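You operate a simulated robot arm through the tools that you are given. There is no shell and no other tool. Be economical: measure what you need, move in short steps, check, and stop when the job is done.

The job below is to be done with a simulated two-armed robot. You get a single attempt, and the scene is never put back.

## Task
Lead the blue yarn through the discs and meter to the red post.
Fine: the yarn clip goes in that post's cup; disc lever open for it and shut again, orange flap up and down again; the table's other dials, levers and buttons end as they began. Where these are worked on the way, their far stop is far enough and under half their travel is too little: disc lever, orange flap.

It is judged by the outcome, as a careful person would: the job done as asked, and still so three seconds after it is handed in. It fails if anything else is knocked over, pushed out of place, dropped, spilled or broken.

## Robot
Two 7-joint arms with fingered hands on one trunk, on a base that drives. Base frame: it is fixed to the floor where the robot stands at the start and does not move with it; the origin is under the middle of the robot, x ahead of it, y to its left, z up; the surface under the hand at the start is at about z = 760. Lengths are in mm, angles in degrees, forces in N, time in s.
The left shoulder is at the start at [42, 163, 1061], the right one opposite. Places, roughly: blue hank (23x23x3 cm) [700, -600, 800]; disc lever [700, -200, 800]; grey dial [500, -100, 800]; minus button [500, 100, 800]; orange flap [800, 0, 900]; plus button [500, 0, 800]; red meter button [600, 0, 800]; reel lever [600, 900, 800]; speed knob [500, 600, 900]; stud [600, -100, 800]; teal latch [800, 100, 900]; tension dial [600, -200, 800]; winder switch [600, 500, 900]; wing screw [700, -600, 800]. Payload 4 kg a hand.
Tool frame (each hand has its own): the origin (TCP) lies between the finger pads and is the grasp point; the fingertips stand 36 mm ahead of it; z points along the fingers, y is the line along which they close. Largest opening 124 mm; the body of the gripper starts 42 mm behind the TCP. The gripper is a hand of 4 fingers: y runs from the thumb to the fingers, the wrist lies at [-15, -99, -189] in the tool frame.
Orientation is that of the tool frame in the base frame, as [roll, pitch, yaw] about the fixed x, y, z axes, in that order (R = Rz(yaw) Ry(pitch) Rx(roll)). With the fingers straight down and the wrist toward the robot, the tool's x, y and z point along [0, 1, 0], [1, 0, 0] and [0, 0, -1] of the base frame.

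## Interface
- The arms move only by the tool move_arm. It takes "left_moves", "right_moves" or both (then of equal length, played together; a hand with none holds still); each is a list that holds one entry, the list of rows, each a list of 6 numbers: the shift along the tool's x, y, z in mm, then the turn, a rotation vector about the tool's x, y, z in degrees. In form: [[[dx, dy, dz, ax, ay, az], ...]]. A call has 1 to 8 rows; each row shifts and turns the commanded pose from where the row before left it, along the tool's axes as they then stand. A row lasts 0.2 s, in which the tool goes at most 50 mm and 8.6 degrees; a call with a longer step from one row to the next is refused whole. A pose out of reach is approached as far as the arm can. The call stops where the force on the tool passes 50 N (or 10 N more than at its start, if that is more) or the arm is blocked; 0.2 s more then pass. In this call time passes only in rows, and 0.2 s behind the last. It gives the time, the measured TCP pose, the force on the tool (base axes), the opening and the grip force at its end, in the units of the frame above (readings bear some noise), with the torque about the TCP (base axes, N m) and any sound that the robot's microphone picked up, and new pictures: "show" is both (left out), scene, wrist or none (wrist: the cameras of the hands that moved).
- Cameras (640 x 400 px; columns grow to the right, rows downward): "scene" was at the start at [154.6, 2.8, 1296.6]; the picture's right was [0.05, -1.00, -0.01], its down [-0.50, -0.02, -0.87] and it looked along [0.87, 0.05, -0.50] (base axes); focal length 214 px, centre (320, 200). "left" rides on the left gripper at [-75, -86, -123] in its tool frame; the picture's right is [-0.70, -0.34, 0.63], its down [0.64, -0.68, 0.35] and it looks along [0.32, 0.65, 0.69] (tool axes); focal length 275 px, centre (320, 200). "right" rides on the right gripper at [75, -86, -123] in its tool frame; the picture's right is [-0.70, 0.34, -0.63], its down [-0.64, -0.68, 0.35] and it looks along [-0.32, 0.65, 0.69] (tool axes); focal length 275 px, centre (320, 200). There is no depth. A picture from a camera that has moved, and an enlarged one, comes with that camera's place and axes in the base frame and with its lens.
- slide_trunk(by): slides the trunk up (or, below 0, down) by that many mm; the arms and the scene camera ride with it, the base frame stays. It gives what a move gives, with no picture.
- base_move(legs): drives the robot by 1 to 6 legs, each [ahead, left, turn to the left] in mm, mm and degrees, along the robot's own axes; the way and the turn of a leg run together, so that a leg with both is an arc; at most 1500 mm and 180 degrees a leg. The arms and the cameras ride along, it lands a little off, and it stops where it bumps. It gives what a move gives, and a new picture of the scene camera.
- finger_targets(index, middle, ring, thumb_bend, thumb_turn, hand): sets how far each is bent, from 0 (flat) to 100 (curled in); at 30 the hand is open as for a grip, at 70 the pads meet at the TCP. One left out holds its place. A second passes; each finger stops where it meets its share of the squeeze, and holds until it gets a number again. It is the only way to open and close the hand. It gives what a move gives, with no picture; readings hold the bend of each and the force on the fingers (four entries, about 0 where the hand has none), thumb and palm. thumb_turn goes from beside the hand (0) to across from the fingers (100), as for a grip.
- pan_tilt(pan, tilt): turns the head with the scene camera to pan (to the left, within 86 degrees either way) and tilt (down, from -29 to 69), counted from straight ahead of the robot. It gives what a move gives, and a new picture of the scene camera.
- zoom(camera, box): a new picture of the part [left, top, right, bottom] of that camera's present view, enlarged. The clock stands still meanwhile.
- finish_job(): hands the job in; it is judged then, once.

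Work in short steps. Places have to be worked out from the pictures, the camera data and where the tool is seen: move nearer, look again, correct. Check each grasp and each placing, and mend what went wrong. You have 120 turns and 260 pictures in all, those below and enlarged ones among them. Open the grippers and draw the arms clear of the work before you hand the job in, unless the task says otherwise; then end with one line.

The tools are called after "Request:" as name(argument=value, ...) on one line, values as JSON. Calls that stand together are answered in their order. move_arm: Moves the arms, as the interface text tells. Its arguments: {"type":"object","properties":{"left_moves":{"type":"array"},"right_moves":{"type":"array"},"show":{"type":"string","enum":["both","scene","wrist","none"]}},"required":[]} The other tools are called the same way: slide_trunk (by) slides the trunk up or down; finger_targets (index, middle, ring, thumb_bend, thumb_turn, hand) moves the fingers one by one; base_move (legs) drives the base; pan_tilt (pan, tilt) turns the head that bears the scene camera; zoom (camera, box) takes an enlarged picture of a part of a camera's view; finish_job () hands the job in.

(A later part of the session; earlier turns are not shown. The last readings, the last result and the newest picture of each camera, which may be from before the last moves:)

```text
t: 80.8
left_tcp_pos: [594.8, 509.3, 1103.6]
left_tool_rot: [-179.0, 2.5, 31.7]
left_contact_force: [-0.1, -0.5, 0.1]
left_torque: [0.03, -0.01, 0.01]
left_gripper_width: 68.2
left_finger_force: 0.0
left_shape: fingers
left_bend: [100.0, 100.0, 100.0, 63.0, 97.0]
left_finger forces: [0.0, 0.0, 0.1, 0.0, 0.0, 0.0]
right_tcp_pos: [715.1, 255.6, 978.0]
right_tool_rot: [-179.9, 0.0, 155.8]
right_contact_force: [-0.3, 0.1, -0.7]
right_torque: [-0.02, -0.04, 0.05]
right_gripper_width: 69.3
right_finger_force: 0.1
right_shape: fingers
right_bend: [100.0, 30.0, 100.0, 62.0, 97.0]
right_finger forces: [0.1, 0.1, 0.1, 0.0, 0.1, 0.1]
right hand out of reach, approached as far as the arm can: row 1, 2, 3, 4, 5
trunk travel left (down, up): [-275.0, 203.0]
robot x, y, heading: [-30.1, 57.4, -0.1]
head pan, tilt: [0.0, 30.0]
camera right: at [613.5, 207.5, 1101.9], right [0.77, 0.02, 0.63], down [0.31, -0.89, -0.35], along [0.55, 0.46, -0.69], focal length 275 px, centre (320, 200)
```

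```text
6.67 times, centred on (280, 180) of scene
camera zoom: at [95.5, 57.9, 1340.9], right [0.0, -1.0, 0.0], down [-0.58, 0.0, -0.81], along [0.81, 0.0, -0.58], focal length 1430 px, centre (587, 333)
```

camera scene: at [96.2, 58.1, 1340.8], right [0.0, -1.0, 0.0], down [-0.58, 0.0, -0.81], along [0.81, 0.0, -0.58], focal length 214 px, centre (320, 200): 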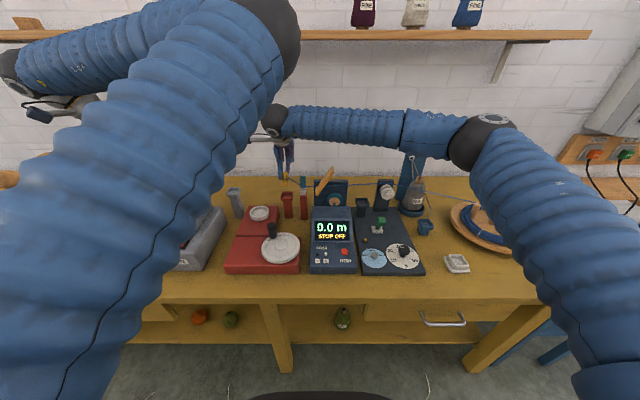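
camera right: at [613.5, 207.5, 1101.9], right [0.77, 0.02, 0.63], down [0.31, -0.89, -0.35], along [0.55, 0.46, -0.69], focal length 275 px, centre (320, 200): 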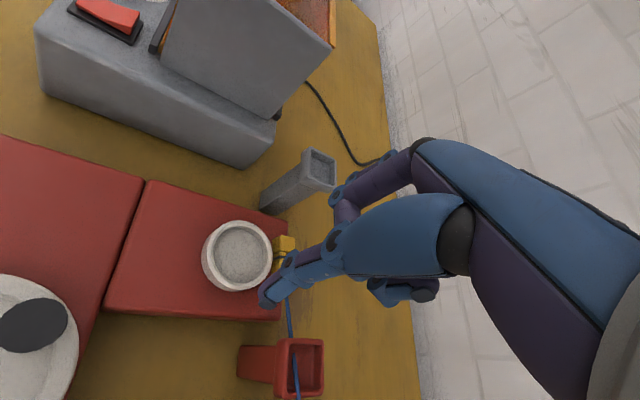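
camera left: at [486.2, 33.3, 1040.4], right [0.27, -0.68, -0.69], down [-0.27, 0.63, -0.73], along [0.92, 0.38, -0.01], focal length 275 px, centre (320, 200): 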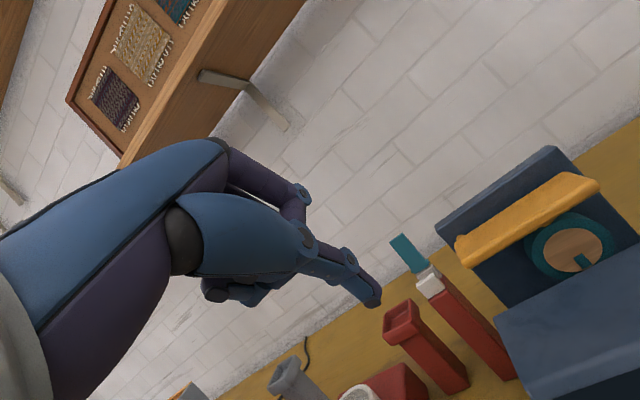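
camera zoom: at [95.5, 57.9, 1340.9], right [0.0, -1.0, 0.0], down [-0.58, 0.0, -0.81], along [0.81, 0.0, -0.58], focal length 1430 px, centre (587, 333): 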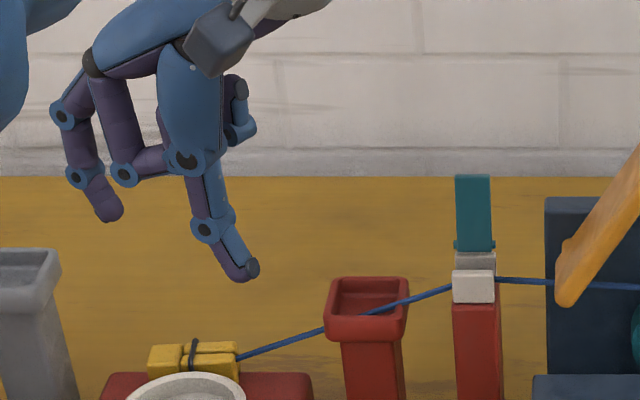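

The wrist limit stops the turn at yaw 156°, so I return to yaw 90° and will instead push the clip's base end with the side of the middle finger (thumb clears the ring there).

Request:
move_arm(right_moves=[[[0, 0, 0, 0, 0, 8.2], [0, 0, 0, 0, 0, 8.2], [0, 0, 0, 0, 0, 8.2], [0, 0, 0, 0, 0, 8.3], [0, 0, 0, 0, 0, 8.3], [0, 0, 0, 0, 0, 8.3], [0, 0, 0, 0, 0, 8.3], [0, 0, 0, 0, 0, 8.3]]], show="none")

Request:
finger_targets(hand="right", middle=70)

Request:
move_arm(right_moves=[[[0, 0, 0, 0, 0, 8.3], [0, 0, 0, 0, 0, 8.3], [0, 0, 0, 0, 0, 8.3]]], show="none")

```text
t: 82.6
left_tcp_pos: [595.3, 508.8, 1104.1]
left_tool_rot: [-179.0, 2.5, 31.7]
left_contact_force: [-0.9, 0.5, -0.2]
left_torque: [0.01, 0.02, -0.01]
left_gripper_width: 68.6
left_finger_force: 0.1
left_shape: fingers
left_bend: [100.0, 100.0, 100.0, 63.0, 97.0]
left_finger forces: [0.0, 0.0, 0.0, 0.0, 0.0, 0.0]
right_tcp_pos: [716.5, 257.1, 979.8]
right_tool_rot: [-180.0, 0.1, 89.6]
right_contact_force: [0.3, -0.1, 0.9]
right_torque: [0.01, -0.01, 0.02]
right_gripper_width: 69.5
right_finger_force: 0.1
right_shape: fingers
right_bend: [100.0, 30.0, 100.0, 62.0, 97.0]
right_finger forces: [0.1, 0.0, 0.0, 0.0, 0.0, 0.1]
trunk travel left (down, up): [-275.0, 203.0]
robot x, y, heading: [-32.1, 58.3, 0.3]
head pan, tilt: [0.0, 30.0]
```

```text
t: 83.6
left_tcp_pos: [595.4, 509.8, 1104.8]
left_tool_rot: [-179.0, 2.5, 31.8]
left_contact_force: [0.3, 0.8, 0.0]
left_torque: [0.03, -0.01, -0.05]
left_gripper_width: 68.5
left_finger_force: 0.1
left_shape: fingers
left_bend: [100.0, 100.0, 100.0, 63.0, 97.0]
left_finger forces: [0.1, 0.0, 0.1, 0.0, 0.0, 0.1]
right_tcp_pos: [716.4, 256.0, 978.3]
right_tool_rot: [-179.9, 0.0, 89.6]
right_contact_force: [-0.2, 0.9, -2.1]
right_torque: [0.0, 0.02, 0.03]
right_gripper_width: 69.2
right_finger_force: 0.0
right_shape: fingers
right_bend: [100.0, 70.0, 100.0, 62.0, 97.0]
right_finger forces: [0.1, 0.1, 0.1, 0.0, 0.0, 0.0]
trunk travel left (down, up): [-275.0, 203.0]
robot x, y, heading: [-36.9, 61.1, 0.2]
head pan, tilt: [0.0, 30.0]
```

```text
t: 84.4
left_tcp_pos: [594.5, 509.7, 1103.9]
left_tool_rot: [-179.0, 2.5, 31.7]
left_contact_force: [0.0, -0.1, 0.0]
left_torque: [-0.04, 0.0, 0.02]
left_gripper_width: 68.4
left_finger_force: 0.0
left_shape: fingers
left_bend: [100.0, 100.0, 100.0, 63.0, 97.0]
left_finger forces: [0.1, 0.0, 0.1, 0.0, 0.1, 0.0]
right_tcp_pos: [716.4, 255.8, 978.9]
right_tool_rot: [-179.8, 0.2, 64.6]
right_contact_force: [0.6, 0.5, -0.4]
right_torque: [0.0, 0.01, 0.01]
right_gripper_width: 69.6
right_finger_force: 0.1
right_shape: fingers
right_bend: [100.0, 70.0, 100.0, 62.0, 97.0]
right_finger forces: [0.1, 0.1, 0.1, 0.1, 0.1, 0.0]
trunk travel left (down, up): [-275.0, 203.0]
robot x, y, heading: [-33.0, 58.6, 0.0]
head pan, tilt: [0.0, 30.0]
```

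Yaw is now 65°, which suits the push even better (thumb away from the ring). I move above the start point left of the clip's base end and look.

Request:
move_arm(right_moves=[[[29, 5, 18, 0, 0, 0], [29, 5, 18, 0, 0, 0], [29, 4, 18, 0, 0, 0], [29, 4, 18, 0, 0, 0]]], show="wrist")

Request:
zoom(camera="scene", box=[230, 160, 310, 220])

```text
t: 85.4
left_tcp_pos: [594.0, 508.7, 1104.9]
left_tool_rot: [-179.0, 2.5, 31.8]
left_contact_force: [-0.3, 0.0, 1.4]
left_torque: [0.0, -0.03, 0.0]
left_gripper_width: 68.5
left_finger_force: 0.0
left_shape: fingers
left_bend: [100.0, 100.0, 100.0, 63.0, 97.0]
left_finger forces: [0.0, 0.0, 0.0, 0.0, 0.0, 0.0]
right_tcp_pos: [781.6, 352.7, 905.3]
right_tool_rot: [-179.9, 0.1, 64.5]
right_contact_force: [-2.0, -5.5, 0.0]
right_torque: [-0.13, 0.09, 0.17]
right_gripper_width: 69.5
right_finger_force: 2.6
right_shape: fingers
right_bend: [100.0, 70.0, 100.0, 62.0, 99.0]
right_finger forces: [0.0, 0.0, 0.0, 0.0, 5.4, 0.1]
trunk travel left (down, up): [-275.0, 203.0]
robot x, y, heading: [-32.1, 60.0, -0.1]
head pan, tilt: [0.0, 30.0]
camera right: at [738.1, 456.0, 1030.3], right [0.01, -0.77, 0.63], down [-0.89, -0.29, -0.34], along [0.45, -0.56, -0.69], focal length 275 px, centre (320, 200)
```

right: 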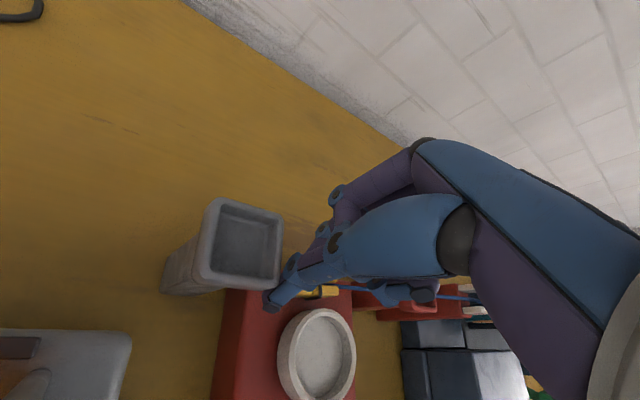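

```text
6.67 times, centred on (270, 190) of scene
camera zoom: at [95.2, 57.7, 1341.0], right [0.0, -1.0, 0.0], down [-0.58, 0.0, -0.81], along [0.81, 0.0, -0.58], focal length 1430 px, centre (653, 267)
```

zoom: 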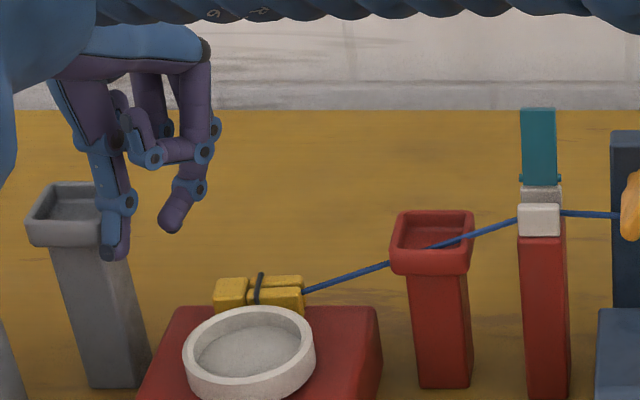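

The thumb is brushing the grey post, so I rotate back toward yaw 90°, which moves it away, then descend left of the clip's base end.

Request:
move_arm(right_moves=[[[-1.4, -1.7, 0, 0, 0, -8.4], [-1.4, -1.7, 0, 0, 0, -8.4], [-1.4, -1.7, 0, 0, 0, -8.4], [0, 0, 25, 0, 0, 0], [0, 0, 24, 0, 0, 0]]], show="none")

Request:
zoom(camera="scene", box=[230, 160, 310, 220])

```text
t: 86.6
left_tcp_pos: [595.7, 509.1, 1103.4]
left_tool_rot: [-179.0, 2.5, 31.8]
left_contact_force: [-0.8, -0.2, -0.5]
left_torque: [0.01, 0.0, 0.01]
left_gripper_width: 68.4
left_finger_force: 0.1
left_shape: fingers
left_bend: [100.0, 100.0, 100.0, 63.0, 97.0]
left_finger forces: [0.0, 0.1, 0.0, 0.0, 0.1, 0.0]
right_tcp_pos: [776.3, 352.9, 857.1]
right_tool_rot: [-179.9, 0.0, 90.0]
right_contact_force: [0.0, -0.8, 1.2]
right_torque: [0.01, -0.01, 0.01]
right_gripper_width: 69.5
right_finger_force: 0.0
right_shape: fingers
right_bend: [100.0, 70.0, 100.0, 62.0, 97.0]
right_finger forces: [0.0, 0.0, 0.0, 0.0, 0.0, 0.0]
trunk travel left (down, up): [-275.0, 203.0]
robot x, y, heading: [-31.0, 62.5, -0.1]
head pan, tilt: [0.0, 30.0]
```

```text
6.67 times, centred on (270, 190) of scene
camera zoom: at [95.7, 57.7, 1340.8], right [0.0, -1.0, 0.0], down [-0.58, 0.0, -0.81], along [0.81, 0.0, -0.58], focal length 1430 px, centre (653, 267)
```

zoom: 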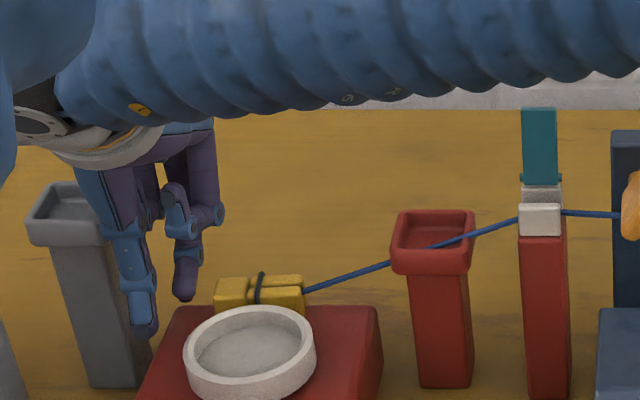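

The middle fingertip is just left of the clip's base end. I push it 28 mm to the right.

Request:
move_arm(right_moves=[[[-10, 0, 0, 0, 0, 0], [-10, 0, 0, 0, 0, 0], [-9, 0, 0, 0, 0, 0]]], show="none")

Request:
zoom(camera="scene", box=[230, 160, 310, 220])

Request:
zoom(camera="left", box=[330, 100, 410, 175])

```text
t: 87.4
left_tcp_pos: [594.1, 508.8, 1104.1]
left_tool_rot: [-178.9, 2.4, 31.7]
left_contact_force: [-0.6, 0.5, -1.0]
left_torque: [0.01, -0.01, -0.02]
left_gripper_width: 68.6
left_finger_force: 0.0
left_shape: fingers
left_bend: [100.0, 100.0, 100.0, 63.0, 97.0]
left_finger forces: [0.0, 0.0, 0.0, 0.0, 0.1, 0.0]
right_tcp_pos: [776.7, 321.4, 857.5]
right_tool_rot: [-179.9, -0.1, 90.0]
right_contact_force: [-0.1, 0.2, -0.9]
right_torque: [0.01, -0.04, -0.03]
right_gripper_width: 69.2
right_finger_force: 0.0
right_shape: fingers
right_bend: [100.0, 70.0, 100.0, 62.0, 97.0]
right_finger forces: [0.1, 0.0, 0.0, 0.0, 0.0, 0.1]
trunk travel left (down, up): [-275.0, 203.0]
robot x, y, heading: [-28.8, 59.1, 0.4]
head pan, tilt: [0.0, 30.0]
```

```text
6.67 times, centred on (270, 190) of scene
camera zoom: at [95.5, 57.6, 1340.9], right [0.0, -1.0, 0.0], down [-0.58, 0.0, -0.81], along [0.81, 0.0, -0.58], focal length 1430 px, centre (653, 267)
```

zoom: 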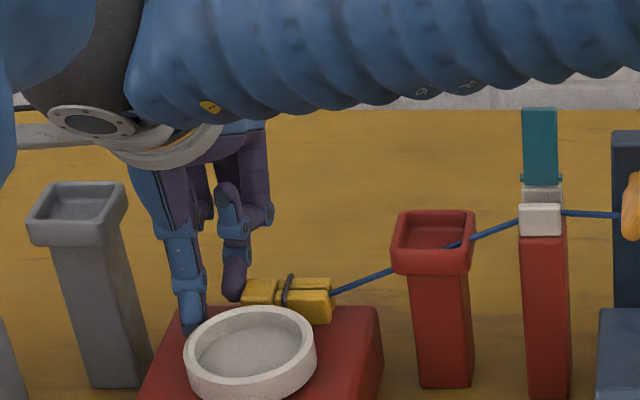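

```text
5.33 times, centred on (370, 138) of left
camera zoom: at [490.6, 542.5, 1231.2], right [-0.8, -0.08, -0.6], down [0.17, 0.92, -0.36], along [0.58, -0.39, -0.72], focal length 1468 px, centre (53, 533)
```

zoom: 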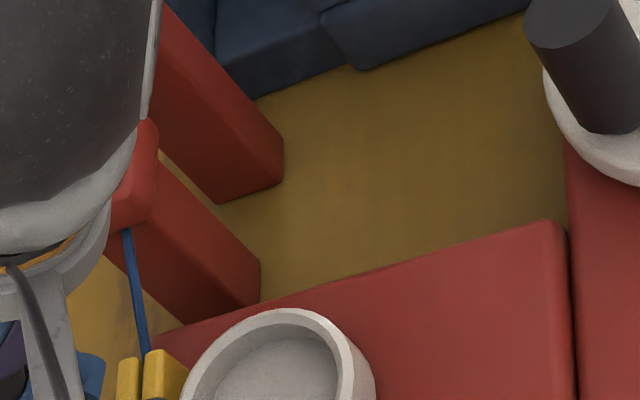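

The clip moved right; its jaw end is now free of the ring (y≈250–270). I lift, go right, and tilt the hand 45° so the pinch points left-down along the clip.

Request:
move_arm(right_moves=[[[0, 0, -45, 0, 0, 0], [0, 0, -45, 0, 0, 0], [-36, 3, 6, 0, 0, 0], [-36, 3, 6, 0, 0, 0], [-34, 3, 6, 0, 0, 0], [0, 0, 0, 0, 7.5, 0], [0, 0, 0, 0, 7.5, 0], [0, 0, 0, 0, 7.5, 0]]], show="none")

Request:
finger_targets(hand="right", middle=48)

Request:
move_arm(right_moves=[[[0, 0, 0, 0, 7.5, 0], [0, 0, 0, 0, 7.5, 0], [0, 0, 0, 0, 7.5, 0], [-14, 2, 22, 0, 0, 0]]], show="wrist")

Request:
zoom(camera="scene", box=[240, 160, 320, 220])

Request:
zoom(camera="left", box=[310, 80, 406, 170])

```text
t: 89.2
left_tcp_pos: [594.8, 508.7, 1103.8]
left_tool_rot: [-179.0, 2.5, 31.8]
left_contact_force: [0.0, -0.2, 0.0]
left_torque: [0.0, -0.01, 0.02]
left_gripper_width: 68.5
left_finger_force: 0.1
left_shape: fingers
left_bend: [100.0, 100.0, 100.0, 63.0, 97.0]
left_finger forces: [0.1, 0.0, 0.0, 0.1, 0.0, 0.0]
right_tcp_pos: [784.7, 216.7, 929.7]
right_tool_rot: [-179.9, -22.6, 89.9]
right_contact_force: [0.4, -0.2, -0.1]
right_torque: [0.01, -0.02, 0.0]
right_gripper_width: 69.4
right_finger_force: 0.1
right_shape: fingers
right_bend: [100.0, 70.0, 100.0, 62.0, 97.0]
right_finger forces: [0.0, 0.1, 0.1, 0.1, 0.1, 0.0]
trunk travel left (down, up): [-275.0, 203.0]
robot x, y, heading: [-28.8, 59.8, 0.3]
head pan, tilt: [0.0, 30.0]
```

```text
t: 90.2
left_tcp_pos: [593.7, 508.9, 1103.7]
left_tool_rot: [-179.0, 2.4, 31.8]
left_contact_force: [-0.7, 0.4, 0.3]
left_torque: [0.0, -0.02, -0.01]
left_gripper_width: 68.5
left_finger_force: 0.0
left_shape: fingers
left_bend: [100.0, 100.0, 100.0, 63.0, 97.0]
left_finger forces: [0.0, 0.1, 0.0, 0.0, 0.0, 0.1]
right_tcp_pos: [784.9, 216.1, 929.9]
right_tool_rot: [-179.9, -22.4, 89.9]
right_contact_force: [0.8, 1.0, -0.3]
right_torque: [-0.01, 0.04, 0.02]
right_gripper_width: 69.2
right_finger_force: 0.1
right_shape: fingers
right_bend: [100.0, 48.0, 100.0, 62.0, 97.0]
right_finger forces: [0.0, 0.1, 0.1, 0.0, 0.0, 0.1]
trunk travel left (down, up): [-275.0, 203.0]
robot x, y, heading: [-29.6, 60.4, 0.5]
head pan, tilt: [0.0, 30.0]
```

```text
t: 91.2
left_tcp_pos: [593.2, 511.1, 1104.2]
left_tool_rot: [-179.1, 2.6, 31.9]
left_contact_force: [-0.3, -0.4, -0.5]
left_torque: [-0.01, -0.01, 0.02]
left_gripper_width: 68.8
left_finger_force: 0.1
left_shape: fingers
left_bend: [100.0, 100.0, 100.0, 63.0, 97.0]
left_finger forces: [0.0, 0.0, 0.0, 0.0, 0.1, 0.0]
right_tcp_pos: [784.2, 224.7, 906.3]
right_tool_rot: [179.9, -45.0, 90.2]
right_contact_force: [-1.3, 9.4, 7.8]
right_torque: [-1.09, -0.1, -0.02]
right_gripper_width: 69.6
right_finger_force: 5.4
right_shape: fingers
right_bend: [100.0, 48.0, 100.0, 62.0, 97.0]
right_finger forces: [0.0, 0.1, 0.0, 0.0, 0.1, 11.8]
trunk travel left (down, up): [-275.0, 203.0]
robot x, y, heading: [-33.5, 60.1, 0.2]
head pan, tilt: [0.0, 30.0]
camera right: at [700.1, 189.4, 1047.0], right [0.34, -0.94, -0.05], down [-0.68, -0.21, -0.7], along [0.65, 0.27, -0.71], focal length 275 px, centre (320, 200)
```

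right: 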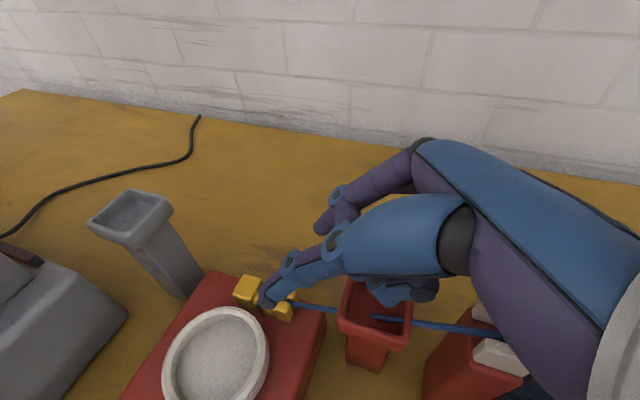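

```text
6.67 times, centred on (280, 190) of scene
camera zoom: at [94.5, 59.6, 1341.2], right [0.0, -1.0, 0.0], down [-0.58, 0.0, -0.81], along [0.81, 0.0, -0.58], focal length 1430 px, centre (587, 267)
```

zoom: 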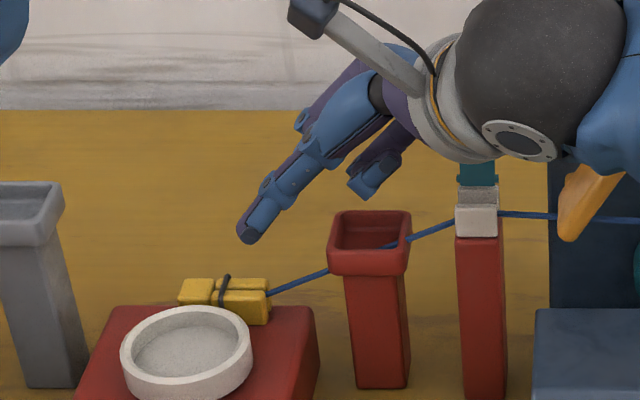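

```text
4.44 times, centred on (358, 125) of left
camera zoom: at [489.5, 544.4, 1231.2], right [-0.8, -0.09, -0.6], down [0.17, 0.92, -0.36], along [0.58, -0.39, -0.72], focal length 1224 px, centre (151, 533)
```

zoom: 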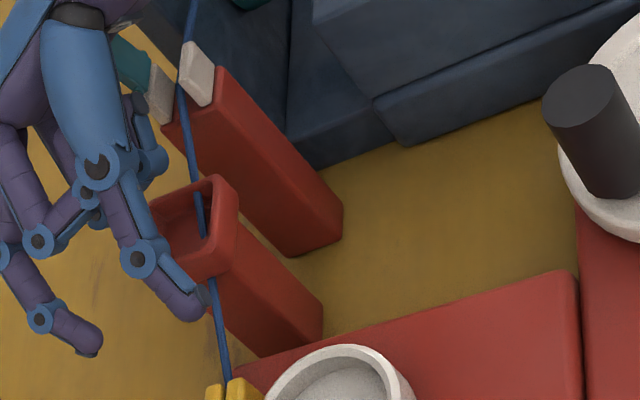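

The palm is pressing on the teal latch — this tilt is too low there. I back off straight up at once and check the latch.

Request:
move_arm(right_moves=[[[20, 0, -20, 0, 0, 0], [20, 0, -20, 0, -7.5, 0], [0, 0, 0, 0, -7.5, 0], [0, 0, 0, 0, -7.5, 0]]], show="none")

Request:
zoom(camera="scene", box=[270, 155, 350, 215])

Request:
zoom(camera="left", box=[310, 80, 406, 170])

```text
t: 92.2
left_tcp_pos: [593.9, 509.6, 1104.0]
left_tool_rot: [-179.0, 2.5, 31.8]
left_contact_force: [0.5, -0.2, 0.3]
left_torque: [0.02, 0.01, -0.02]
left_gripper_width: 68.4
left_finger_force: 0.1
left_shape: fingers
left_bend: [100.0, 100.0, 100.0, 63.0, 97.0]
left_finger forces: [0.0, 0.0, 0.0, 0.0, 0.1, 0.0]
right_tcp_pos: [785.3, 222.1, 960.3]
right_tool_rot: [-180.0, -22.4, 89.9]
right_contact_force: [-0.1, -0.2, -0.8]
right_torque: [0.0, -0.01, -0.01]
right_gripper_width: 69.4
right_finger_force: 0.0
right_shape: fingers
right_bend: [100.0, 48.0, 100.0, 62.0, 97.0]
right_finger forces: [0.1, 0.0, 0.0, 0.1, 0.0, 0.0]
trunk travel left (down, up): [-275.0, 203.0]
robot x, y, heading: [-32.2, 58.6, -0.1]
head pan, tilt: [0.0, 30.0]
```

```text
6.67 times, centred on (310, 185) of scene
camera zoom: at [94.8, 58.9, 1341.1], right [0.0, -1.0, 0.0], down [-0.58, 0.0, -0.81], along [0.81, 0.0, -0.58], focal length 1430 px, centre (387, 300)
```

zoom: 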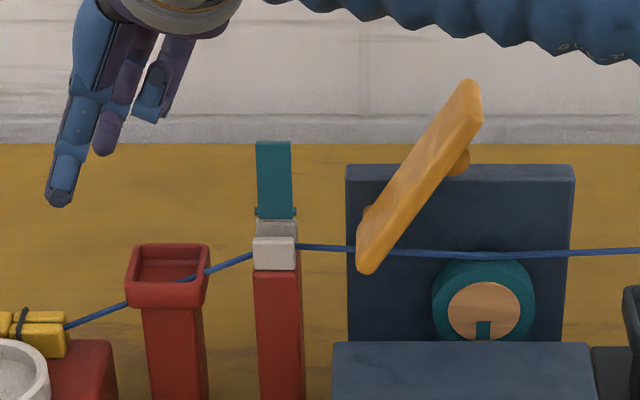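

```text
4.44 times, centred on (358, 125) of left
camera zoom: at [490.2, 543.4, 1231.1], right [-0.8, -0.08, -0.6], down [0.17, 0.92, -0.36], along [0.58, -0.39, -0.72], focal length 1224 px, centre (151, 533)
```

zoom: 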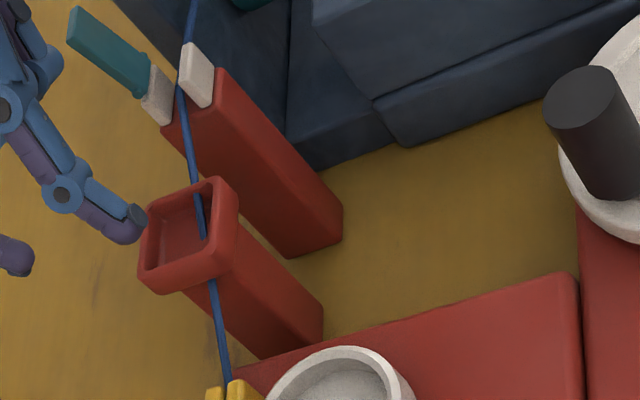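

The latch is unmoved and still upright. I use the gentler 22° tilt: descend toward the clip's jaw end with thumb on its near side and the middle finger beyond.

Request:
move_arm(right_moves=[[[0, 2, 40, 0, 0, 0], [0, 2, 38, 0, 0, 0], [-3, 0, 12, 0, 0, 0]]], show="none")

Request:
zoom(camera="scene", box=[250, 175, 306, 217])

Request:
zoom(camera="right", box=[180, 210, 340, 330])

```text
t: 93.0
left_tcp_pos: [594.7, 508.2, 1104.3]
left_tool_rot: [-179.0, 2.5, 31.8]
left_contact_force: [0.0, -1.0, 0.5]
left_torque: [-0.02, -0.02, -0.04]
left_gripper_width: 68.1
left_finger_force: 0.0
left_shape: fingers
left_bend: [100.0, 100.0, 100.0, 63.0, 97.0]
left_finger forces: [0.0, 0.0, 0.1, 0.0, 0.0, 0.0]
right_tcp_pos: [790.5, 253.9, 875.6]
right_tool_rot: [-179.9, -22.3, 89.8]
right_contact_force: [0.8, -0.3, -0.1]
right_torque: [-0.02, 0.01, -0.01]
right_gripper_width: 69.3
right_finger_force: 0.1
right_shape: fingers
right_bend: [100.0, 48.0, 100.0, 62.0, 97.0]
right_finger forces: [0.0, 0.0, 0.0, 0.0, 0.1, 0.0]
trunk travel left (down, up): [-275.0, 203.0]
robot x, y, heading: [-34.0, 60.1, 0.0]
head pan, tilt: [0.0, 30.0]
```

```text
9.52 times, centred on (278, 196) of scene
camera zoom: at [95.5, 57.9, 1341.0], right [0.0, -1.0, 0.0], down [-0.58, 0.0, -0.81], along [0.81, 0.0, -0.58], focal length 2043 px, centre (720, 238)
```

zoom: 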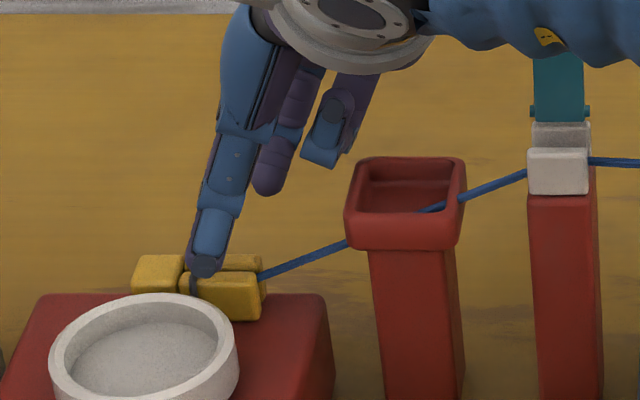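

```text
3.33 times, centred on (260, 270) of right
camera zoom: at [706.0, 274.0, 1018.4], right [0.34, -0.89, 0.32], down [-0.68, -0.46, -0.56], along [0.65, -0.03, -0.76], focal length 918 px, centre (520, -33)
```

zoom: 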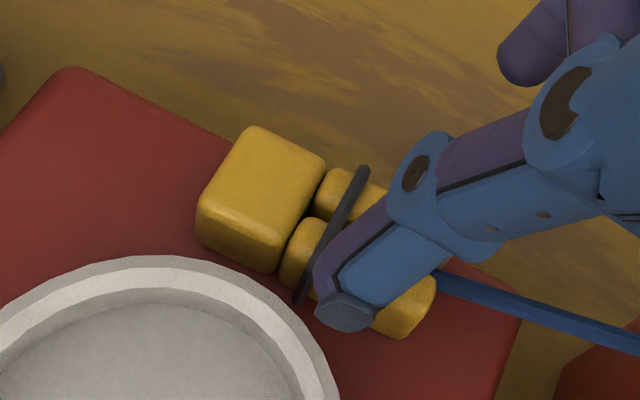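

The thumb is right at the clip's near face but close to the ring; I shift 8 mm right while descending 24 mm, then check forces.

Request:
move_arm(right_moves=[[[-7.4, -1, -3, 0, 0, 0], [-4.6, 0, 11, 0, 0, 0], [-4.6, 0, 11, 0, 0, 0]]], show="none")

Request:
zoom(camera="right", box=[180, 210, 340, 330])

```text
t: 93.8
left_tcp_pos: [593.6, 508.7, 1104.1]
left_tool_rot: [-179.0, 2.4, 31.8]
left_contact_force: [0.3, 0.2, 0.7]
left_torque: [-0.05, 0.03, -0.01]
left_gripper_width: 68.3
left_finger_force: 0.1
left_shape: fingers
left_bend: [100.0, 100.0, 100.0, 63.0, 97.0]
left_finger forces: [0.1, 0.1, 0.0, 0.0, 0.0, 0.1]
right_tcp_pos: [794.3, 245.8, 870.3]
right_tool_rot: [179.2, -23.2, 90.1]
right_contact_force: [1.1, -1.9, 25.2]
right_torque: [-0.81, -0.31, -0.01]
right_gripper_width: 69.5
right_finger_force: 11.3
right_shape: fingers
right_bend: [100.0, 48.0, 100.0, 62.0, 97.0]
right_finger forces: [0.0, 0.1, 23.1, 0.0, 0.0, 0.0]
trunk travel left (down, up): [-275.0, 203.0]
robot x, y, heading: [-33.5, 62.4, 0.2]
head pan, tilt: [0.0, 30.0]
stopped in row 3 (right hand): the force on the tool passed its limit at 59 N (the readings are from after the stop); the commanded pose is now the measured one
```

```text
3.33 times, centred on (260, 270) of right
camera zoom: at [707.8, 265.6, 1012.5], right [0.33, -0.89, 0.31], down [-0.67, -0.46, -0.58], along [0.66, -0.02, -0.75], focal length 918 px, centre (520, -33)
```

zoom: 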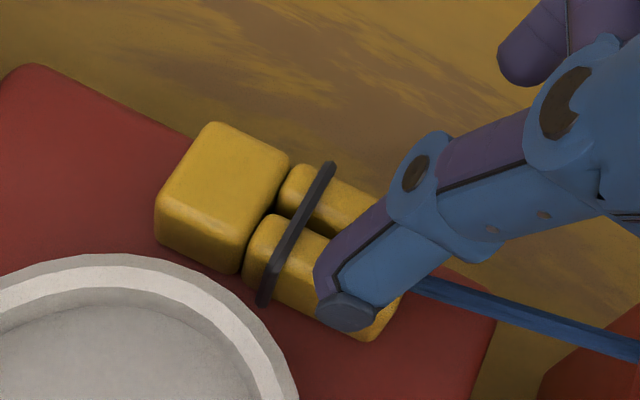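

The curled ring finger hit the cup's rim; I back off and switch to a vertical approach further left on the jaws, planning to tilt the other way after lifting.

Request:
move_arm(right_moves=[[[10, 0, -24, 0, 0, 0], [8, 0, -20, 0, -8, 0], [8, 0, 0, 0, -8, 0], [10, -2, 0, 0, -7, 0]]], show="none")

Request:
zoom(camera="right", box=[160, 190, 360, 340])

Request:
zoom(camera="scene", box=[240, 165, 320, 225])

```text
t: 94.8
left_tcp_pos: [594.2, 508.8, 1104.7]
left_tool_rot: [-179.2, 2.6, 31.8]
left_contact_force: [-0.3, -0.2, 0.9]
left_torque: [-0.01, 0.0, 0.03]
left_gripper_width: 68.5
left_finger_force: 0.0
left_shape: fingers
left_bend: [100.0, 100.0, 100.0, 63.0, 97.0]
left_finger forces: [0.0, 0.0, 0.0, 0.1, 0.0, 0.1]
right_tcp_pos: [789.2, 262.4, 918.0]
right_tool_rot: [179.4, 0.4, 89.7]
right_contact_force: [-0.4, 0.9, -0.2]
right_torque: [-0.05, -0.02, -0.05]
right_gripper_width: 69.4
right_finger_force: 0.0
right_shape: fingers
right_bend: [100.0, 48.0, 100.0, 62.0, 97.0]
right_finger forces: [0.1, 0.0, 0.0, 0.0, 0.0, 0.0]
trunk travel left (down, up): [-275.0, 203.0]
robot x, y, heading: [-27.9, 58.2, 0.0]
head pan, tilt: [0.0, 30.0]
```

```text
2.67 times, centred on (260, 265) of right
camera zoom: at [704.7, 337.2, 1040.0], right [0.33, -0.69, 0.64], down [-0.68, -0.64, -0.35], along [0.65, -0.32, -0.68], focal length 734 px, centre (480, 27)
```

zoom: 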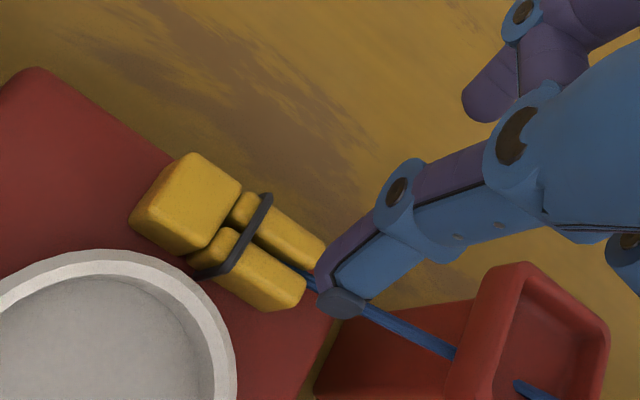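

```text
6.67 times, centred on (280, 195) of scene
camera zoom: at [95.0, 58.9, 1341.0], right [0.0, -1.0, 0.0], down [-0.58, 0.0, -0.81], along [0.81, 0.0, -0.58], focal length 1430 px, centre (587, 233)
```

zoom: 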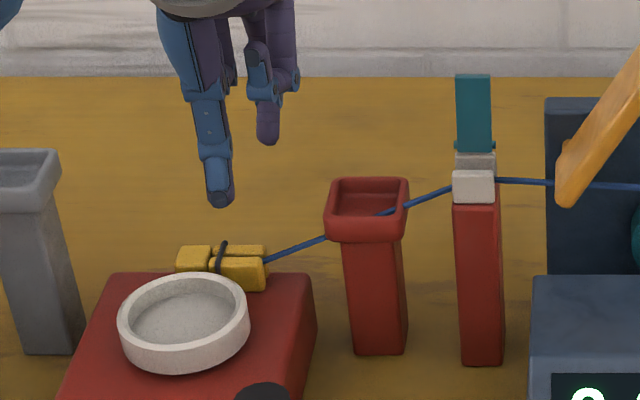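

Clear geometry now: jaw end corner at (773,250,808), thumb tip at (761,263). I descend vertically 60 mm with thumb just in front of the jaws.

Request:
move_arm(right_moves=[[[-1, 2, 25, 0, 0, 0], [0, 0, 20, 0, 0, 0], [0, 0, 15, 0, 0, 0]]], show="none")

Request:
finger_targets(hand="right", middle=66)

Request:
zoom(camera="right", box=[160, 190, 360, 340])

```text
t: 95.5
left_tcp_pos: [594.9, 510.2, 1103.0]
left_tool_rot: [-179.0, 2.7, 31.7]
left_contact_force: [-0.4, 0.5, 0.4]
left_torque: [0.01, 0.02, -0.01]
left_gripper_width: 68.4
left_finger_force: 0.1
left_shape: fingers
left_bend: [100.0, 100.0, 100.0, 63.0, 97.0]
left_finger forces: [0.0, 0.0, 0.1, 0.1, 0.1, 0.0]
right_tcp_pos: [793.1, 261.0, 855.4]
right_tool_rot: [179.7, 0.2, 89.9]
right_contact_force: [0.4, 0.0, -0.5]
right_torque: [-0.03, 0.0, 0.0]
right_gripper_width: 69.5
right_finger_force: 0.0
right_shape: fingers
right_bend: [100.0, 48.0, 100.0, 62.0, 97.0]
right_finger forces: [0.0, 0.0, 0.0, 0.0, 0.0, 0.0]
trunk travel left (down, up): [-275.0, 203.0]
robot x, y, heading: [-31.7, 61.9, -0.1]
head pan, tilt: [0.0, 30.0]
```

```text
t: 96.5
left_tcp_pos: [595.2, 507.8, 1105.3]
left_tool_rot: [-179.1, 2.4, 31.7]
left_contact_force: [-0.8, 1.3, 0.2]
left_torque: [0.03, 0.0, 0.02]
left_gripper_width: 68.3
left_finger_force: 0.0
left_shape: fingers
left_bend: [100.0, 100.0, 100.0, 63.0, 97.0]
left_finger forces: [0.1, 0.1, 0.1, 0.0, 0.0, 0.1]
right_tcp_pos: [793.0, 261.4, 857.0]
right_tool_rot: [179.5, 0.1, 89.9]
right_contact_force: [-0.3, 0.4, 0.5]
right_torque: [-0.03, 0.02, -0.01]
right_gripper_width: 69.3
right_finger_force: 0.0
right_shape: fingers
right_bend: [100.0, 66.0, 100.0, 62.0, 97.0]
right_finger forces: [0.1, 0.1, 0.1, 0.0, 0.0, 0.0]
trunk travel left (down, up): [-275.0, 203.0]
robot x, y, heading: [-32.4, 60.9, 0.1]
head pan, tilt: [0.0, 30.0]
```

```text
2.67 times, centred on (260, 265) of right
camera zoom: at [707.3, 335.2, 979.7], right [0.33, -0.7, 0.64], down [-0.68, -0.64, -0.35], along [0.65, -0.32, -0.69], focal length 734 px, centre (480, 27)
```

zoom: 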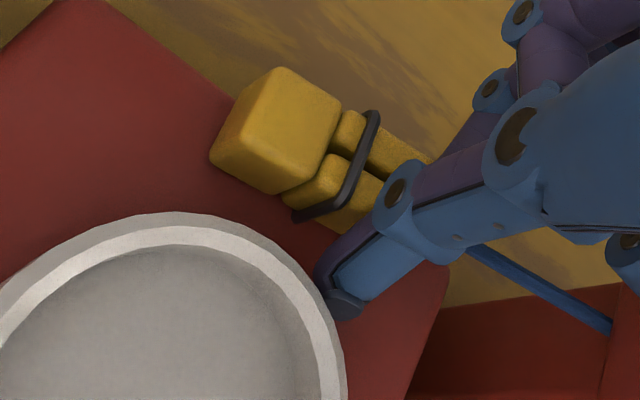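

The thumb is between ring and jaws. I close the middle finger to pinch.

Request:
finger_targets(hand="right", middle=85)

Request:
zoom(camera="right", box=[160, 190, 360, 340])

```text
t: 97.5
left_tcp_pos: [595.2, 508.8, 1103.0]
left_tool_rot: [-178.9, 2.5, 31.7]
left_contact_force: [-0.1, 0.4, 0.4]
left_torque: [-0.03, 0.02, -0.02]
left_gripper_width: 68.4
left_finger_force: 0.0
left_shape: fingers
left_bend: [100.0, 100.0, 100.0, 63.0, 97.0]
left_finger forces: [0.0, 0.1, 0.0, 0.0, 0.0, 0.0]
right_tcp_pos: [792.0, 261.8, 856.7]
right_tool_rot: [179.5, 0.1, 89.8]
right_contact_force: [0.3, -0.6, 0.2]
right_torque: [0.02, 0.01, 0.0]
right_gripper_width: 69.6
right_finger_force: 0.0
right_shape: fingers
right_bend: [100.0, 85.0, 100.0, 62.0, 97.0]
right_finger forces: [0.0, 0.0, 0.1, 0.0, 0.0, 0.0]
trunk travel left (down, up): [-275.0, 203.0]
robot x, y, heading: [-31.8, 59.0, 0.2]
head pan, tilt: [0.0, 30.0]
```

```text
2.67 times, centred on (260, 265) of right
camera zoom: at [707.1, 335.2, 979.9], right [0.33, -0.7, 0.64], down [-0.68, -0.64, -0.35], along [0.66, -0.32, -0.69], focal length 734 px, centre (480, 27)
```

zoom: 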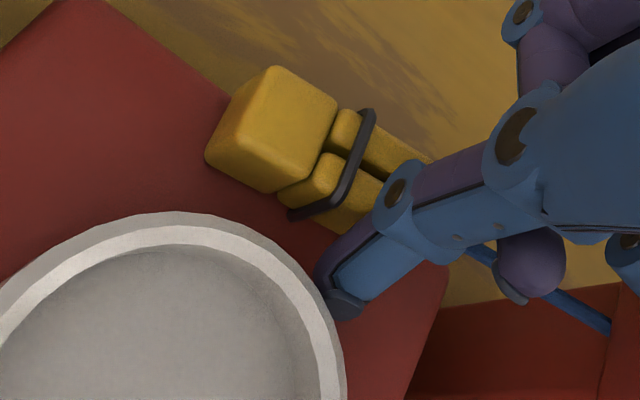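

The middle finger passed just right of the jaw end (it sits ~12 mm right of the thumb). The index finger sits on the other side, so I raise, swap to a thumb–index pinch, and descend again.

Request:
move_arm(right_moves=[[[0, 0, -30, 0, 0, 0], [0, 0, -30, 0, 0, 0]]], show="none")

Request:
finger_targets(hand="right", index=45, middle=100, thumb_bend=62)

Request:
move_arm(right_moves=[[[0, 0, 30, 0, 0, 0], [0, 0, 30, 0, 0, 0]]], show="none")

Request:
finger_targets(hand="right", index=85)

Request:
zoom(camera="right", box=[160, 190, 360, 340])

```text
t: 98.2
left_tcp_pos: [594.4, 509.2, 1104.4]
left_tool_rot: [-179.0, 2.5, 31.7]
left_contact_force: [-0.6, 0.2, 0.1]
left_torque: [0.03, 0.02, -0.01]
left_gripper_width: 68.6
left_finger_force: 0.1
left_shape: fingers
left_bend: [100.0, 100.0, 100.0, 63.0, 97.0]
left_finger forces: [0.0, 0.0, 0.1, 0.0, 0.0, 0.1]
right_tcp_pos: [792.6, 263.5, 917.5]
right_tool_rot: [179.4, 0.1, 90.0]
right_contact_force: [0.0, 0.2, -0.7]
right_torque: [-0.01, 0.01, -0.02]
right_gripper_width: 69.6
right_finger_force: 0.1
right_shape: fingers
right_bend: [100.0, 85.0, 100.0, 62.0, 97.0]
right_finger forces: [0.0, 0.0, 0.0, 0.0, 0.0, 0.0]
trunk travel left (down, up): [-275.0, 203.0]
robot x, y, heading: [-28.1, 57.8, 0.1]
head pan, tilt: [0.0, 30.0]
```

```text
t: 99.2
left_tcp_pos: [594.8, 509.4, 1104.5]
left_tool_rot: [-179.2, 2.5, 31.8]
left_contact_force: [0.9, 0.6, -0.5]
left_torque: [0.03, 0.01, -0.01]
left_gripper_width: 68.5
left_finger_force: 0.0
left_shape: fingers
left_bend: [100.0, 100.0, 100.0, 63.0, 97.0]
left_finger forces: [0.0, 0.0, 0.1, 0.1, 0.0, 0.0]
right_tcp_pos: [793.2, 263.2, 916.6]
right_tool_rot: [179.5, 0.0, 89.9]
right_contact_force: [-0.1, 0.6, -1.1]
right_torque: [0.02, 0.0, 0.01]
right_gripper_width: 51.6
right_finger_force: 0.2
right_shape: fingers
right_bend: [45.0, 100.0, 100.0, 62.0, 97.0]
right_finger forces: [0.0, 0.0, 0.0, 0.0, 0.1, 0.0]
trunk travel left (down, up): [-275.0, 203.0]
robot x, y, heading: [-31.9, 62.5, -0.1]
head pan, tilt: [0.0, 30.0]
```

```text
t: 99.8
left_tcp_pos: [594.9, 508.2, 1103.9]
left_tool_rot: [-179.0, 2.5, 31.7]
left_contact_force: [1.5, 0.9, 0.8]
left_torque: [0.01, -0.03, -0.03]
left_gripper_width: 68.6
left_finger_force: 0.0
left_shape: fingers
left_bend: [100.0, 100.0, 100.0, 63.0, 97.0]
left_finger forces: [0.0, 0.0, 0.0, 0.0, 0.1, 0.0]
right_tcp_pos: [792.2, 262.1, 856.9]
right_tool_rot: [179.5, 0.1, 89.8]
right_contact_force: [-0.1, 0.3, -0.1]
right_torque: [-0.03, 0.0, 0.01]
right_gripper_width: 51.9
right_finger_force: 0.1
right_shape: fingers
right_bend: [45.0, 100.0, 100.0, 62.0, 97.0]
right_finger forces: [0.1, 0.0, 0.0, 0.0, 0.1, 0.1]
trunk travel left (down, up): [-275.0, 203.0]
robot x, y, heading: [-31.6, 61.2, -0.2]
head pan, tilt: [0.0, 30.0]
```

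```text
t: 100.8
left_tcp_pos: [593.9, 509.9, 1103.3]
left_tool_rot: [-179.0, 2.5, 31.8]
left_contact_force: [-1.2, 0.5, -0.2]
left_torque: [0.02, 0.01, 0.0]
left_gripper_width: 68.5
left_finger_force: 0.1
left_shape: fingers
left_bend: [100.0, 100.0, 100.0, 63.0, 97.0]
left_finger forces: [0.0, 0.1, 0.0, 0.0, 0.0, 0.1]
right_tcp_pos: [791.7, 261.3, 857.5]
right_tool_rot: [179.5, 0.1, 89.8]
right_contact_force: [2.7, 0.2, 1.3]
right_torque: [-0.02, -0.04, 0.04]
right_gripper_width: 21.7
right_finger_force: 10.0
right_shape: fingers
right_bend: [72.0, 100.0, 100.0, 60.0, 97.0]
right_finger forces: [9.0, 0.1, 0.0, 0.1, 11.3, 0.0]
trunk travel left (down, up): [-275.0, 203.0]
robot x, y, heading: [-31.9, 57.9, 0.2]
head pan, tilt: [0.0, 30.0]
```

```text
2.67 times, centred on (260, 265) of right
camera zoom: at [707.2, 335.6, 980.0], right [0.33, -0.7, 0.64], down [-0.68, -0.64, -0.35], along [0.66, -0.32, -0.69], focal length 734 px, centre (480, 27)
```

zoom: 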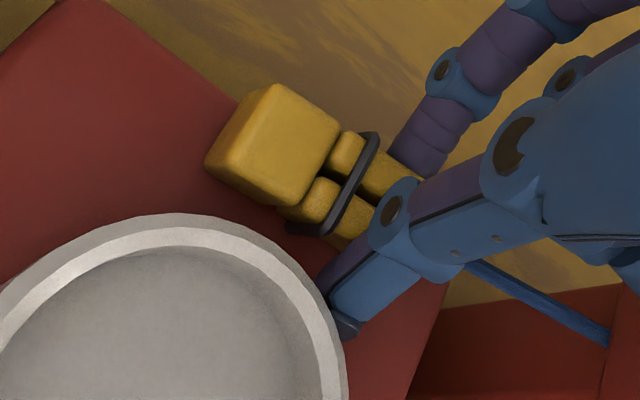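

Gripped firmly at the jaws (9–11 N). I lift, move over toward the cup and start tilting the hand so the clip's base swings down.

Request:
move_arm(right_moves=[[[0, 0, -45, 0, 0, 0], [0, 0, -45, 0, 0, 0], [-30, 0, -20, 0, 0, 0], [-30, 0, 0, 0, 0, 0], [0, 0, 0, 0, -8, 0], [0, 0, 0, 0, -8, 0], [0, 0, 0, 0, -8, 0], [0, 0, 0, 0, -8, 0]]], show="none")

Request:
zoom(camera="scene", box=[250, 130, 350, 210])

```text
t: 102.5
left_tcp_pos: [596.0, 509.9, 1104.5]
left_tool_rot: [-179.0, 2.4, 31.8]
left_contact_force: [-0.6, 0.4, 0.3]
left_torque: [-0.02, 0.01, -0.03]
left_gripper_width: 68.3
left_finger_force: 0.0
left_shape: fingers
left_bend: [100.0, 100.0, 100.0, 63.0, 97.0]
left_finger forces: [0.1, 0.0, 0.0, 0.0, 0.1, 0.0]
right_tcp_pos: [791.9, 202.0, 967.5]
right_tool_rot: [179.4, 32.3, 89.4]
right_contact_force: [0.6, 0.6, 1.0]
right_torque: [0.0, 0.0, 0.01]
right_gripper_width: 21.9
right_finger_force: 7.8
right_shape: fingers
right_bend: [72.0, 100.0, 100.0, 59.0, 97.0]
right_finger forces: [7.9, 0.1, 0.1, 0.0, 7.6, 0.1]
trunk travel left (down, up): [-275.0, 203.0]
robot x, y, heading: [-28.7, 58.9, -0.3]
head pan, tilt: [0.0, 30.0]
```

```text
5.00 times, centred on (300, 170) of scene
camera zoom: at [95.5, 58.5, 1340.9], right [0.0, -1.0, 0.0], down [-0.58, 0.0, -0.81], along [0.81, 0.0, -0.58], focal length 1072 px, centre (420, 350)
```

zoom: 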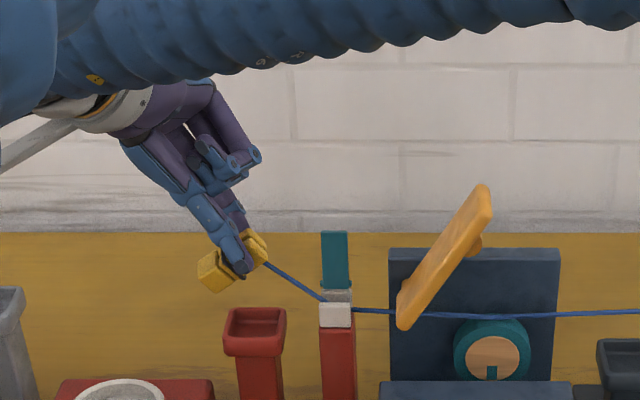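

The clip is held and its base points 32° down. I continue tilting another 40°.

Request:
move_arm(right_moves=[[[0, 0, 0, 0, -8, 0], [0, 0, 0, 0, -8, 0], [0, 0, 0, 0, -8, 0], [0, 0, 0, 0, -8, 0], [0, 0, 0, 0, -8, 0]]], show="none")

Request:
zoom(camera="scene", box=[250, 130, 350, 210])

Request:
zoom(camera="right", box=[160, 150, 400, 330])

```text
t: 103.8
left_tcp_pos: [595.6, 509.0, 1102.9]
left_tool_rot: [-178.9, 2.5, 31.8]
left_contact_force: [0.0, 0.0, 0.3]
left_torque: [-0.05, -0.01, -0.03]
left_gripper_width: 68.5
left_finger_force: 0.0
left_shape: fingers
left_bend: [100.0, 100.0, 100.0, 63.0, 97.0]
left_finger forces: [0.0, 0.1, 0.1, 0.0, 0.1, 0.1]
right_tcp_pos: [791.8, 201.3, 967.6]
right_tool_rot: [177.9, 72.2, 87.7]
right_contact_force: [-0.9, -0.2, -0.6]
right_torque: [0.02, -0.04, -0.02]
right_gripper_width: 21.9
right_finger_force: 8.2
right_shape: fingers
right_bend: [72.0, 100.0, 100.0, 59.0, 97.0]
right_finger forces: [7.8, 0.1, 0.0, 0.0, 7.6, 0.0]
trunk travel left (down, up): [-275.0, 203.0]
robot x, y, heading: [-33.9, 60.1, -0.2]
head pan, tilt: [0.0, 30.0]
```

```text
5.00 times, centred on (300, 170) of scene
camera zoom: at [95.8, 58.7, 1340.9], right [0.0, -1.0, 0.0], down [-0.58, 0.0, -0.81], along [0.81, 0.0, -0.58], focal length 1072 px, centre (420, 350)
```

zoom: 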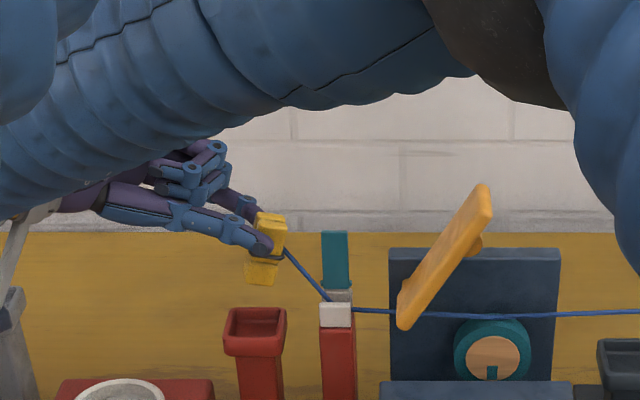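

```text
2.22 times, centred on (280, 240) of right
camera zoom: at [708.4, 341.0, 933.4], right [0.33, 0.39, 0.86], down [-0.69, -0.52, 0.5], along [0.65, -0.76, 0.1], focal length 612 px, centre (409, 111)
```

zoom: 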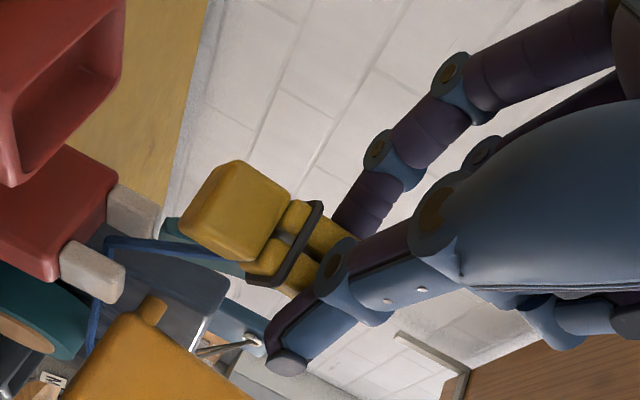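

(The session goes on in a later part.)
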